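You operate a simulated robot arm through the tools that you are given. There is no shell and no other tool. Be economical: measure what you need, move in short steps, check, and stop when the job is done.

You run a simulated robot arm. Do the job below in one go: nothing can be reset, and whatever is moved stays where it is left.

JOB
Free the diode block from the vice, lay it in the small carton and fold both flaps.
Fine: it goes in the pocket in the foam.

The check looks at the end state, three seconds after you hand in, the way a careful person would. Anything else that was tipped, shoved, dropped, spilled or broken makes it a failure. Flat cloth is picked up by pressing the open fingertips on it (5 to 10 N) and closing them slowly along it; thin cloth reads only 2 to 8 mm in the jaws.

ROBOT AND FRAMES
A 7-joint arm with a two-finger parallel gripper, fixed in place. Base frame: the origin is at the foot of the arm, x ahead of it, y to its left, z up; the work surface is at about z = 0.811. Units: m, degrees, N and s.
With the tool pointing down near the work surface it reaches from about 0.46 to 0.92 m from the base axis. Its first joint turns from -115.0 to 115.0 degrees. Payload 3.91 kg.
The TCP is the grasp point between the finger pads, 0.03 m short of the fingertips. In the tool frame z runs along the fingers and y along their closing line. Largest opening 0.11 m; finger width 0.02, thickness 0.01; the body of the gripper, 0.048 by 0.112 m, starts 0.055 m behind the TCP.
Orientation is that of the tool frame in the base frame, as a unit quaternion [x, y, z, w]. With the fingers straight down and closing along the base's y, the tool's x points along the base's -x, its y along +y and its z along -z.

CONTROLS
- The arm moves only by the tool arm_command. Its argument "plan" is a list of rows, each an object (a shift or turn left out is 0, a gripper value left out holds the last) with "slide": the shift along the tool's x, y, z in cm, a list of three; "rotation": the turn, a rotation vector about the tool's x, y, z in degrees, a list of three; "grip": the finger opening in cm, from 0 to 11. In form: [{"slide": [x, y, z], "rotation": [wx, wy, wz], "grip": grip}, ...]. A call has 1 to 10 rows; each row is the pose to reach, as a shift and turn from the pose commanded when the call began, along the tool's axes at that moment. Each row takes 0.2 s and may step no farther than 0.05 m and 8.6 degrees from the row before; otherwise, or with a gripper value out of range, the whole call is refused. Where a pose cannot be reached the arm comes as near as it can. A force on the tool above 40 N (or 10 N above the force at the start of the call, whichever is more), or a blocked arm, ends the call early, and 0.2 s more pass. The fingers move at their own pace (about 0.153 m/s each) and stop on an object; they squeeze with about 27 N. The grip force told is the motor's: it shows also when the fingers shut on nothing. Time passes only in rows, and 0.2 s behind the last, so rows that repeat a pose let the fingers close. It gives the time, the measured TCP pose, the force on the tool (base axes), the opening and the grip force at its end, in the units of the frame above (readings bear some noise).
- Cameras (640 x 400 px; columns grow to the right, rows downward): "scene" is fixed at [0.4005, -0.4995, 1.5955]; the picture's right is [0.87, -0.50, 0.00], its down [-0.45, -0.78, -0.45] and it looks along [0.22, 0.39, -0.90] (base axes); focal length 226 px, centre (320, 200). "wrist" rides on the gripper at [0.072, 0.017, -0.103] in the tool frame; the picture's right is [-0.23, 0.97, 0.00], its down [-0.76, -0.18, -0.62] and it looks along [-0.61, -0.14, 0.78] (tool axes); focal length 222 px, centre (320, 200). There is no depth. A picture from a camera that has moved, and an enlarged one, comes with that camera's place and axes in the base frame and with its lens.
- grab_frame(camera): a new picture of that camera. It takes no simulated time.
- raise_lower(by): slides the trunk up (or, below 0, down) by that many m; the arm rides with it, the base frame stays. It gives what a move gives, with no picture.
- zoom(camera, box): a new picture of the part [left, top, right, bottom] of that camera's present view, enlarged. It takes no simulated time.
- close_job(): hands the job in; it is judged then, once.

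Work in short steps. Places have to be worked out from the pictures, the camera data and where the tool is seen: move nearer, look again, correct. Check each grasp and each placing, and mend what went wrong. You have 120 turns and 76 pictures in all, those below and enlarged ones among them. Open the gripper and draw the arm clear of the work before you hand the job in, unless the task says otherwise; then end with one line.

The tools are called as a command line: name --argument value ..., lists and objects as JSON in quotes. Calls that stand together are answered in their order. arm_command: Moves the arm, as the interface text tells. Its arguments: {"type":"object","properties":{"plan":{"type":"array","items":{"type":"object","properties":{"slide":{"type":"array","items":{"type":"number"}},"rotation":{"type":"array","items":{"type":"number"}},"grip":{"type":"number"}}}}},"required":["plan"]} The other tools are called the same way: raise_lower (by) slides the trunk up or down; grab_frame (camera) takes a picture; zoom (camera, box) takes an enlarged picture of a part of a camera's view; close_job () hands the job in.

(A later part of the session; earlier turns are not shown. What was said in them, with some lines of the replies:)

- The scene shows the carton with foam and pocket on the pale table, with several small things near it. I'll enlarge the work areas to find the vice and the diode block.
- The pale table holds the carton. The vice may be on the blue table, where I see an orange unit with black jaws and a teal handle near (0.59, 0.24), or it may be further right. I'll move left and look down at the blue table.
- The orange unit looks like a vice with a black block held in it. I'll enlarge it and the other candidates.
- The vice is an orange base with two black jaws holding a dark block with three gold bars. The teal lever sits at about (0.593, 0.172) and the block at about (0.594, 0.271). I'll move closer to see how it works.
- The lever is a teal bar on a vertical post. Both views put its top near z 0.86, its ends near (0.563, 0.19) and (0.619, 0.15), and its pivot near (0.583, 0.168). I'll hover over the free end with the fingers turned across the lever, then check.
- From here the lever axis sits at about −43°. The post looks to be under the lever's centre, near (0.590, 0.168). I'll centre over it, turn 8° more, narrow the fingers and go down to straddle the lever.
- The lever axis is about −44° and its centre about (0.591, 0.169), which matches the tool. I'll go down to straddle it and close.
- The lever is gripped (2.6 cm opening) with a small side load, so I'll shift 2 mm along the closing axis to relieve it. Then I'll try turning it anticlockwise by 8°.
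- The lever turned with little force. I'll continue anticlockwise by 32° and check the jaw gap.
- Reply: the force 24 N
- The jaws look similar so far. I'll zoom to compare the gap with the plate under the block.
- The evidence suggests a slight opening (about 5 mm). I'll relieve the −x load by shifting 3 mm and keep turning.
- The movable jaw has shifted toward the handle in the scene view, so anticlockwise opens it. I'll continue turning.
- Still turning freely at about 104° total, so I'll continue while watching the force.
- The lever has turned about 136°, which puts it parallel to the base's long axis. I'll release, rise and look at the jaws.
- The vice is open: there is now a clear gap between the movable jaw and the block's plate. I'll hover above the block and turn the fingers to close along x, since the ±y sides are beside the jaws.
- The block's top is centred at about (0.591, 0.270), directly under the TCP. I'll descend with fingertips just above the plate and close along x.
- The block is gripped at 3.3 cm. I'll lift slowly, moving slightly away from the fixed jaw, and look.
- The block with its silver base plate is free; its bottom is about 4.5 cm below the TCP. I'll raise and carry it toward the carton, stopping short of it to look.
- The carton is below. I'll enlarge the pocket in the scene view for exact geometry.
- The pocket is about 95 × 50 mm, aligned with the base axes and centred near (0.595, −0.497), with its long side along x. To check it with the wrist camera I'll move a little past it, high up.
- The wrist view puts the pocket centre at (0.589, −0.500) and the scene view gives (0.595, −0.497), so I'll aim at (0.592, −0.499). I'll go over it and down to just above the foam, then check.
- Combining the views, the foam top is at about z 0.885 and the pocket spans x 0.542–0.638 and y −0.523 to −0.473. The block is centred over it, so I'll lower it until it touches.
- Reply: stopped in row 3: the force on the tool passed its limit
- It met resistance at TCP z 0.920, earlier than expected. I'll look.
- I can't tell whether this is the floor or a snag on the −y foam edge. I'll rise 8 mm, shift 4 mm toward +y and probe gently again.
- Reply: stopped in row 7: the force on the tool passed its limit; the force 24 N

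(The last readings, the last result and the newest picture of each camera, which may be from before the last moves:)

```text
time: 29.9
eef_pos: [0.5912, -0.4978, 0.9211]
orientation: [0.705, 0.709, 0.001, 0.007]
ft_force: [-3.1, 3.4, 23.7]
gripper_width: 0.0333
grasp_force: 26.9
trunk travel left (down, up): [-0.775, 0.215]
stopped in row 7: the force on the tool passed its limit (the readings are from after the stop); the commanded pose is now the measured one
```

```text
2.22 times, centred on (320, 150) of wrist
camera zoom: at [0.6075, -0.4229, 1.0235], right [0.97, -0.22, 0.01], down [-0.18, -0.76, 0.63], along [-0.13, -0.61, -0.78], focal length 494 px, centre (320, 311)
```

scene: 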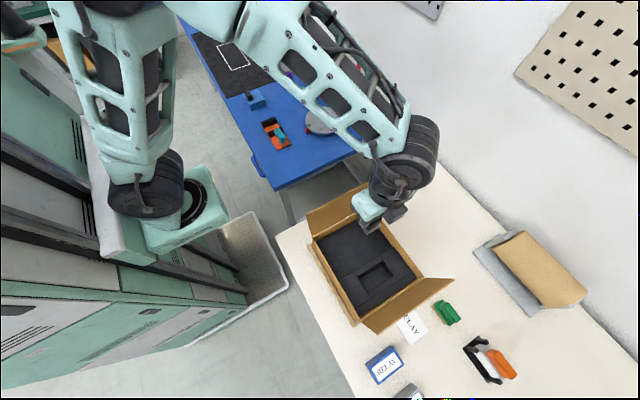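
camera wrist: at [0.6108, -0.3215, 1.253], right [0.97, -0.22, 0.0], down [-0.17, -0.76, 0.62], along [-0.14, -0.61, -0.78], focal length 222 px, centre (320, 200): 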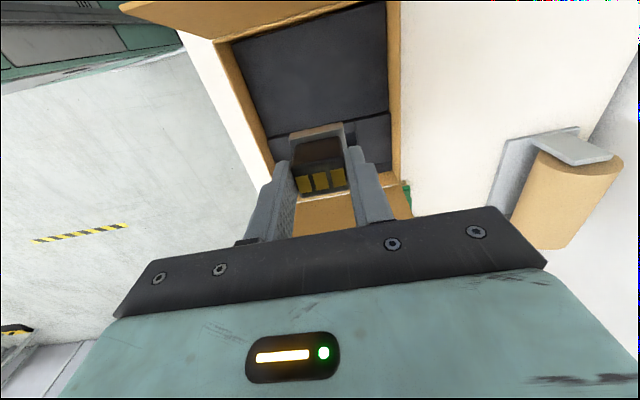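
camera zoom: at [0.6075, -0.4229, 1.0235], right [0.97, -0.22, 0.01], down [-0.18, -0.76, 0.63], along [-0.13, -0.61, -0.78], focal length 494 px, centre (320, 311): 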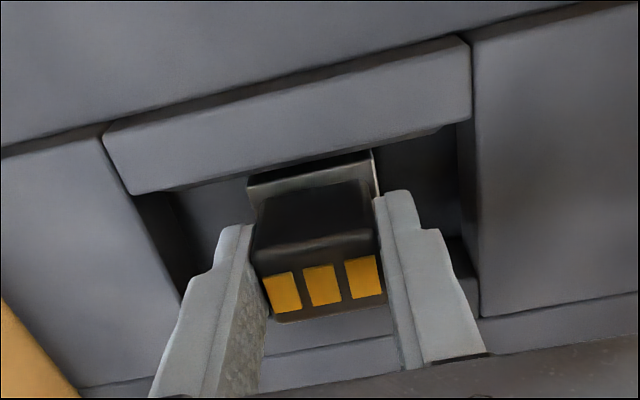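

Contact comes at the same height (0.921) for both y positions, and the block's bottom is already below the foam top, so this is the pocket floor. I'll ease the pressure and open the fingers slightly to release.

arm_command --plan '[{"slide": [-0.1, 0, -0.15]}, {"slide": [-0.1, 0, -0.15], "grip": 3.6}, {"slide": [-0.1, 0, -0.15], "grip": 4.5}, {"slide": [-0.1, 0, -0.15], "grip": 5}]'

zoom --camera "wrist" --box '[220, 60, 420, 240]'

```text
time: 30.9
eef_pos: [0.5911, -0.498, 0.9201]
orientation: [0.705, 0.709, 0.001, 0.004]
ft_force: [-0.3, -0.9, 0.9]
gripper_width: 0.0501
grasp_force: 0.1
trunk travel left (down, up): [-0.775, 0.215]
```

```text
2.22 times, centred on (320, 150) of wrist
camera zoom: at [0.6075, -0.4236, 1.023], right [0.97, -0.22, 0.01], down [-0.18, -0.76, 0.63], along [-0.13, -0.61, -0.78], focal length 494 px, centre (320, 311)
```

zoom: 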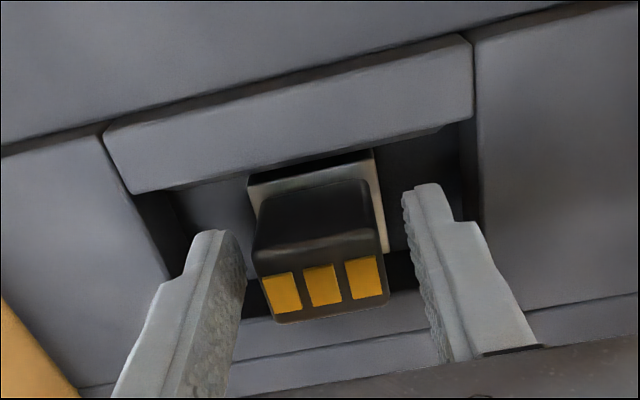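

The block stayed upright in place. I'll raise the gripper straight up and check the placement from both cameras.

arm_command --plan '[{"slide": [0, 0, -3]}, {"slide": [0, 0, -7]}, {"slide": [0, 0, -11]}, {"slide": [0, 0, -15.5]}, {"slide": [0, 0, -20]}, {"slide": [-4, 0, -20]}, {"slide": [-4, 0, -20]}]'

grab_frame --camera "wrist"

zoom --camera "scene" --box '[290, 170, 470, 350]'

```text
time: 32.5
eef_pos: [0.588, -0.5345, 1.1197]
orientation: [0.705, 0.709, 0.0, 0.005]
ft_force: [-0.2, 0.5, 0.5]
gripper_width: 0.0501
grasp_force: 0.1
trunk travel left (down, up): [-0.775, 0.215]
```

```text
31 pictures are left
camera wrist: at [0.6043, -0.4602, 1.2222], right [0.97, -0.22, 0.01], down [-0.18, -0.76, 0.63], along [-0.13, -0.61, -0.78], focal length 222 px, centre (320, 200)
```

wrist: 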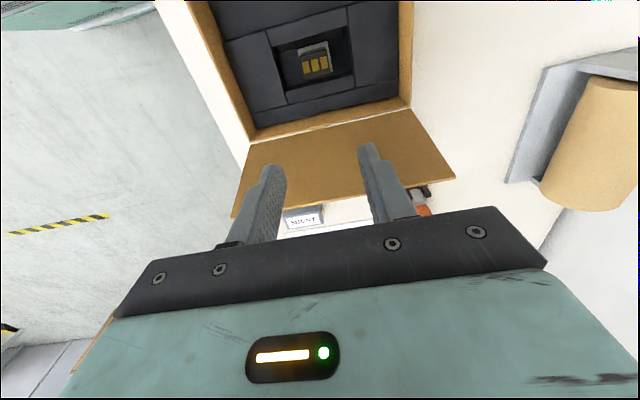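

```text
2.22 times, centred on (380, 260) of scene
camera zoom: at [0.4005, -0.4995, 1.5955], right [0.87, -0.5, 0.0], down [-0.45, -0.78, -0.45], along [0.22, 0.39, -0.9], focal length 503 px, centre (187, 67)
```

zoom: 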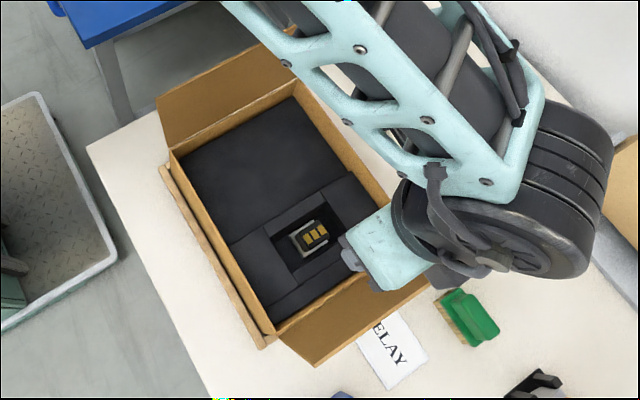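

The block sits upright in the pocket. The flaps lean slightly outward, hinged at y ≈ −0.575 and −0.305 at rim height z ≈ 0.905, with free edges near z 1.0–1.03. I'll go outside the −y flap first, staying above the things on the table.

arm_command --plan '[{"slide": [-4.5, 0, 0], "rotation": [0, 0, 0]}, {"slide": [-9, 0, -0.5]}, {"slide": [-13.5, 0, -0.5]}, {"slide": [-14, 0, -0.5]}, {"slide": [-14, 0, 4]}, {"slide": [-14, 0, 8]}, {"slide": [-14, 0, 10.5]}, {"slide": [-14, 0, 10.5]}]'

grab_frame --camera "wrist"

grab_frame --camera "scene"

```text
time: 34.3
eef_pos: [0.5919, -0.6763, 1.0177]
orientation: [0.705, 0.709, 0.001, 0.004]
ft_force: [0.5, 0.7, -0.2]
gripper_width: 0.0502
grasp_force: 0.0
trunk travel left (down, up): [-0.775, 0.215]
```

```text
29 pictures are left
camera wrist: at [0.6086, -0.6022, 1.1206], right [0.97, -0.22, 0.01], down [-0.18, -0.76, 0.63], along [-0.13, -0.61, -0.78], focal length 222 px, centre (320, 200)
```

wrist: 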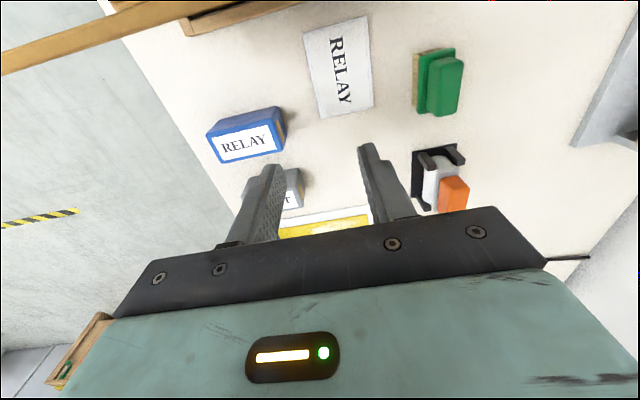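

```text
28 pictures are left
```

scene: 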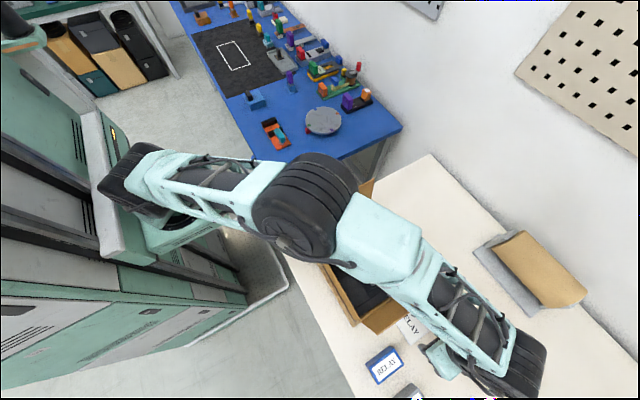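

The tool is outside the −y flap, whose free edge is near y −0.595. I'll push it inward and then follow it down.

arm_command --plan '[{"slide": [3, 0, 0.7]}, {"slide": [6, 0, 0.7]}, {"slide": [9, 0, 0.7]}, {"slide": [12, 0, 0.7]}, {"slide": [14.5, 0, 0.7]}, {"slide": [16.6, 0, 0.7]}]'

grab_frame --camera "wrist"

```text
time: 35.7
eef_pos: [0.5924, -0.5114, 1.008]
orientation: [0.705, 0.709, 0.001, 0.004]
ft_force: [0.4, -0.4, -0.2]
gripper_width: 0.0502
grasp_force: 0.0
trunk travel left (down, up): [-0.775, 0.215]
```

```text
27 pictures are left
camera wrist: at [0.6088, -0.4372, 1.111], right [0.97, -0.22, 0.01], down [-0.18, -0.76, 0.63], along [-0.13, -0.61, -0.78], focal length 222 px, centre (320, 200)
```

wrist: 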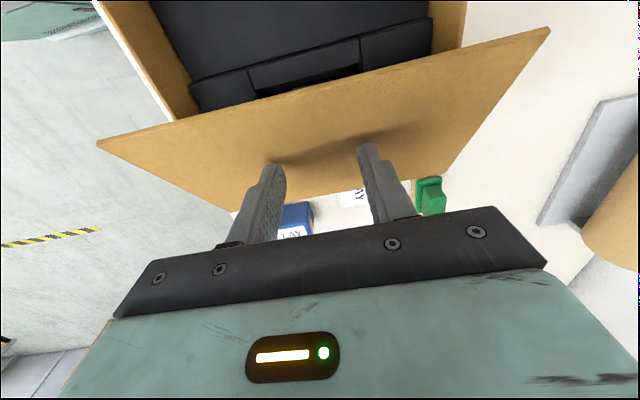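

The flap is following easily, so I'll continue over and down.

arm_command --plan '[{"slide": [1.5, 0, 1]}, {"slide": [2.8, 0, 2.5]}, {"slide": [3.6, 0, 4]}, {"slide": [3.8, 0, 5]}, {"slide": [3.8, 0, 5.8]}, {"slide": [3.8, 0, 6.3]}]'

grab_frame --camera "wrist"

```text
time: 36.8
eef_pos: [0.5927, -0.4746, 0.9654]
orientation: [0.706, 0.708, 0.002, 0.011]
ft_force: [-8.7, 11.1, 69.3]
gripper_width: 0.0529
grasp_force: 2.6
trunk travel left (down, up): [-0.775, 0.215]
stopped in row 5: the force on the tool passed its limit (the readings are from after the stop); the commanded pose is now the measured one
```

```text
26 pictures are left
camera wrist: at [0.6086, -0.3992, 1.0686], right [0.97, -0.22, 0.02], down [-0.19, -0.75, 0.63], along [-0.13, -0.62, -0.78], focal length 222 px, centre (320, 200)
```

wrist: 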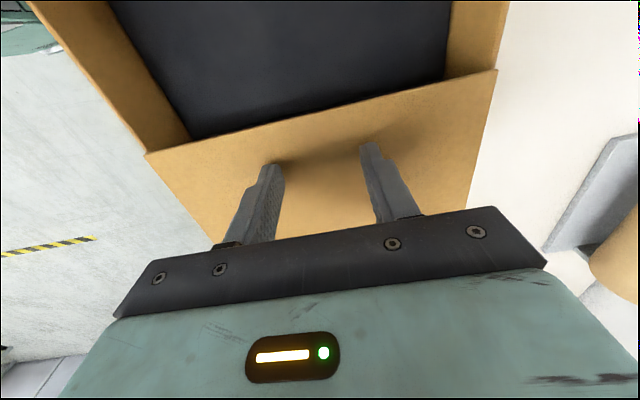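

The flap is down flat on the rim (about z 0.93). I'll back off and see whether it stays.

arm_command --plan '[{"slide": [0, 0, -1]}, {"slide": [0, 0, -5]}, {"slide": [0, 0, -9.5]}, {"slide": [0, 0, -14]}, {"slide": [0, 0, -16]}]'

grab_frame --camera "wrist"

zoom --camera "scene" --box '[280, 160, 480, 340]'

```text
time: 38.0
eef_pos: [0.5912, -0.4734, 1.1222]
orientation: [0.706, 0.708, 0.001, 0.008]
ft_force: [0.1, 0.2, -0.8]
gripper_width: 0.0499
grasp_force: 0.1
trunk travel left (down, up): [-0.775, 0.215]
```

```text
25 pictures are left
camera wrist: at [0.6076, -0.3989, 1.2238], right [0.97, -0.22, 0.01], down [-0.18, -0.76, 0.63], along [-0.13, -0.61, -0.78], focal length 222 px, centre (320, 200)
```

wrist: 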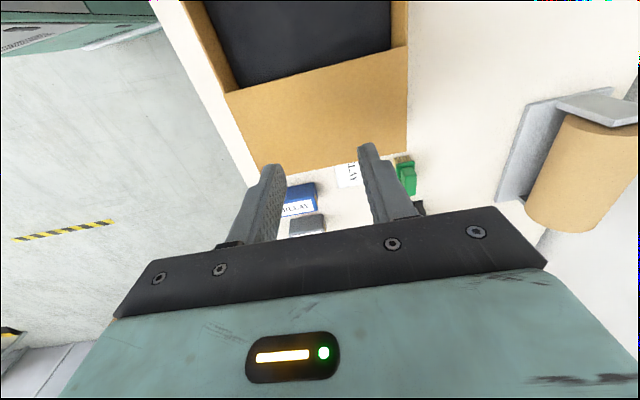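

```text
2.22 times, centred on (380, 250) of scene
camera zoom: at [0.4005, -0.4995, 1.5955], right [0.87, -0.5, 0.0], down [-0.45, -0.78, -0.45], along [0.22, 0.39, -0.9], focal length 503 px, centre (187, 89)
```

zoom: 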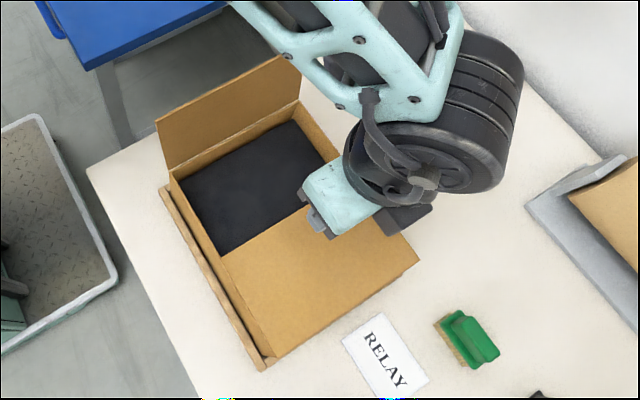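

The −y flap stays flat. Next is the +y flap (hinge y ≈ −0.312, free edge near y −0.28, z 1.045): I'll pass over it and come down on its outer side.

arm_command --plan '[{"slide": [2, 0, -4]}, {"slide": [6.5, 0, -5]}, {"slide": [11, 0, -5]}, {"slide": [15.5, 0, -5]}, {"slide": [20, 0, -5]}, {"slide": [24.5, 0, -5]}, {"slide": [28, 0, -5]}, {"slide": [28, 0, 0]}, {"slide": [28, 0, 4.5]}, {"slide": [28, 0, 9]}]'

zoom --camera "scene" --box '[280, 140, 480, 320]'

```text
time: 40.2
eef_pos: [0.5876, -0.1908, 1.0281]
orientation: [0.706, 0.709, 0.002, 0.008]
ft_force: [-0.3, 0.1, 0.2]
gripper_width: 0.0502
grasp_force: 0.0
trunk travel left (down, up): [-0.775, 0.215]
```

```text
2.22 times, centred on (380, 230) of scene
camera zoom: at [0.4005, -0.4995, 1.5955], right [0.87, -0.5, 0.0], down [-0.45, -0.78, -0.45], along [0.22, 0.39, -0.9], focal length 503 px, centre (187, 133)
```

zoom: 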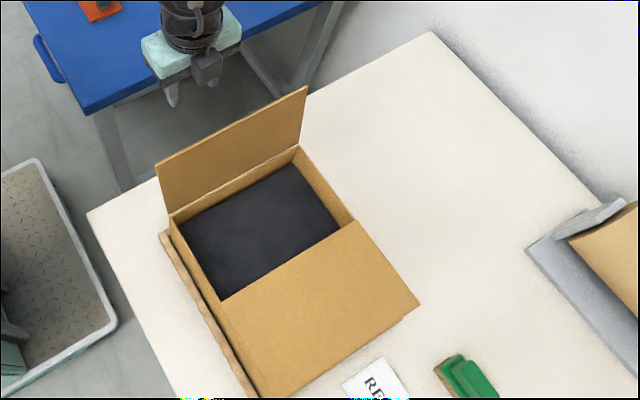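

The tool is clear outside the +y flap. I'll push it inward toward −y.

arm_command --plan '[{"slide": [-4, 0, 0]}, {"slide": [-7, 0, 0]}, {"slide": [-10, 0, 0]}, {"slide": [-13, 0, 0]}, {"slide": [-16, 0, 0]}, {"slide": [-18.2, 0, 0]}]'

zoom --camera "scene" --box '[280, 140, 480, 320]'

```text
time: 41.6
eef_pos: [0.5913, -0.376, 1.0316]
orientation: [0.705, 0.709, 0.0, 0.008]
ft_force: [0.5, 0.0, -0.1]
gripper_width: 0.05
grasp_force: 0.1
trunk travel left (down, up): [-0.775, 0.215]
```

```text
2.22 times, centred on (380, 230) of scene
camera zoom: at [0.4005, -0.4995, 1.5955], right [0.87, -0.5, 0.0], down [-0.45, -0.78, -0.45], along [0.22, 0.39, -0.9], focal length 503 px, centre (187, 133)
```

zoom: 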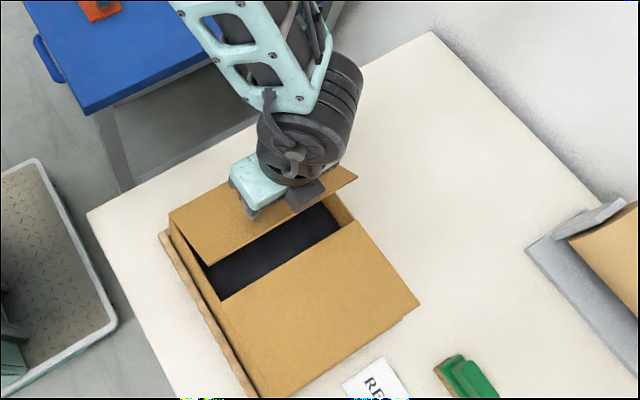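

The +y flap has swung inward, so I'll follow it down gently to just above rim height.

arm_command --plan '[{"slide": [-1.5, 0, 1]}, {"slide": [-2.6, 0, 2.5]}, {"slide": [-3.2, 0, 4]}, {"slide": [-3.2, 0, 5]}, {"slide": [-3.2, 0, 5.6]}, {"slide": [-3.2, 0, 6.1]}]'

arm_command --plan '[{"slide": [0, 0, -2]}, {"slide": [0, 0, -6]}, {"slide": [0, 0, -10.5]}, {"slide": [4.5, 0, -15]}, {"slide": [9, 0, -19]}, {"slide": [13.5, 0, -19]}, {"slide": [18, 0, -19]}, {"slide": [22.5, 0, -19]}, {"slide": [27, 0, -19]}]'

zoom --camera "scene" --box '[270, 140, 520, 400]'

```text
time: 43.0
eef_pos: [0.5924, -0.4077, 0.97]
orientation: [0.706, 0.708, 0.001, 0.007]
ft_force: [-0.3, -0.6, 0.5]
gripper_width: 0.05
grasp_force: 0.0
trunk travel left (down, up): [-0.775, 0.215]
```

```text
refused: row 4 steps farther than a row can; nothing moved
```

```text
1.54 times, centred on (395, 270) of scene
camera zoom: at [0.4005, -0.4995, 1.5955], right [0.87, -0.5, 0.0], down [-0.45, -0.78, -0.45], along [0.22, 0.39, -0.9], focal length 348 px, centre (205, 92)
```

zoom: 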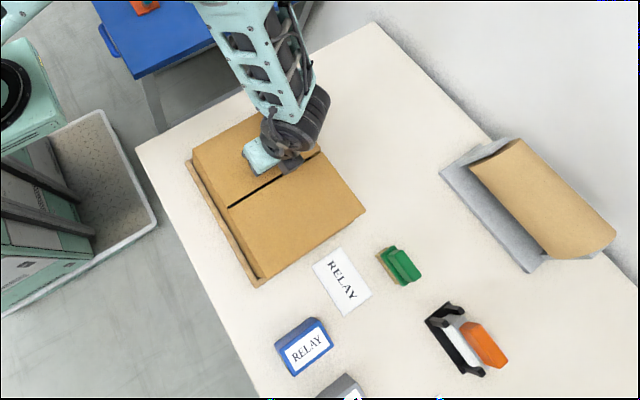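

The flap is nearly flat with no force yet. I'll press a few more millimetres and then retreat with smaller steps.

arm_command --plan '[{"slide": [0, 0, 0.2]}, {"slide": [0, 0, 0.4]}, {"slide": [0, 0, 0.5]}]'

arm_command --plan '[{"slide": [0, 0, -2]}, {"slide": [0, 0, -6]}, {"slide": [0, 0, -10.5]}, {"slide": [0, 0, -15]}, {"slide": [3, 0, -18]}, {"slide": [7.5, 0, -19]}, {"slide": [12, 0, -19]}, {"slide": [16.5, 0, -19]}, {"slide": [21, 0, -19]}, {"slide": [25.5, 0, -19]}]'

zoom --camera "scene" --box '[270, 140, 520, 400]'

zoom --camera "scene" --box '[300, 180, 430, 330]'

```text
time: 43.8
eef_pos: [0.5918, -0.4083, 0.9655]
orientation: [0.705, 0.709, 0.002, 0.008]
ft_force: [0.2, 5.1, 14.6]
gripper_width: 0.0501
grasp_force: 0.0
trunk travel left (down, up): [-0.775, 0.215]
```

```text
time: 46.0
eef_pos: [0.5879, -0.1478, 1.152]
orientation: [0.706, 0.708, 0.001, 0.008]
ft_force: [0.2, -0.6, -0.7]
gripper_width: 0.05
grasp_force: 0.0
trunk travel left (down, up): [-0.775, 0.215]
```

```text
1.54 times, centred on (395, 270) of scene
camera zoom: at [0.4005, -0.4995, 1.5955], right [0.87, -0.5, 0.0], down [-0.45, -0.78, -0.45], along [0.22, 0.39, -0.9], focal length 348 px, centre (205, 92)
```

zoom: 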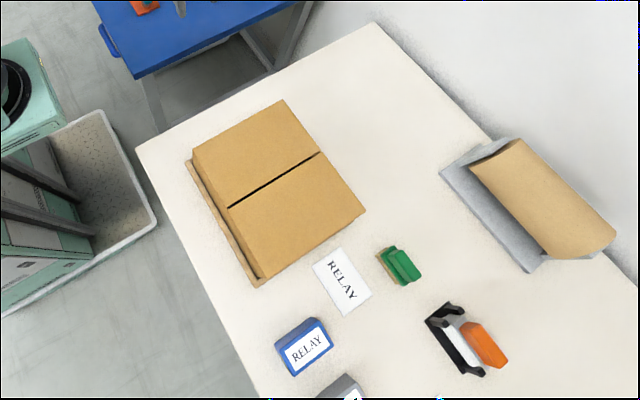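

```text
2.67 times, centred on (365, 255) of scene
camera zoom: at [0.4005, -0.4995, 1.5955], right [0.87, -0.5, 0.0], down [-0.45, -0.78, -0.45], along [0.22, 0.39, -0.9], focal length 604 px, centre (200, 53)
```

zoom: 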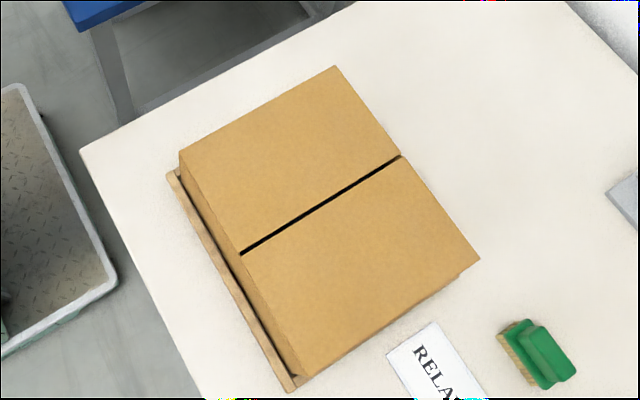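

Both flaps lie flat, the surrounding things are undisturbed, and the gripper is open and clear. I'm handing in.

close_job

```text
The job is handed in.
```

I opened the vice, set the block from it upright in the foam pocket of the carton, folded both flaps flat and drew the arm clear; the block has no readable label, so I took it as the diode block because it was the only one held in a vice.
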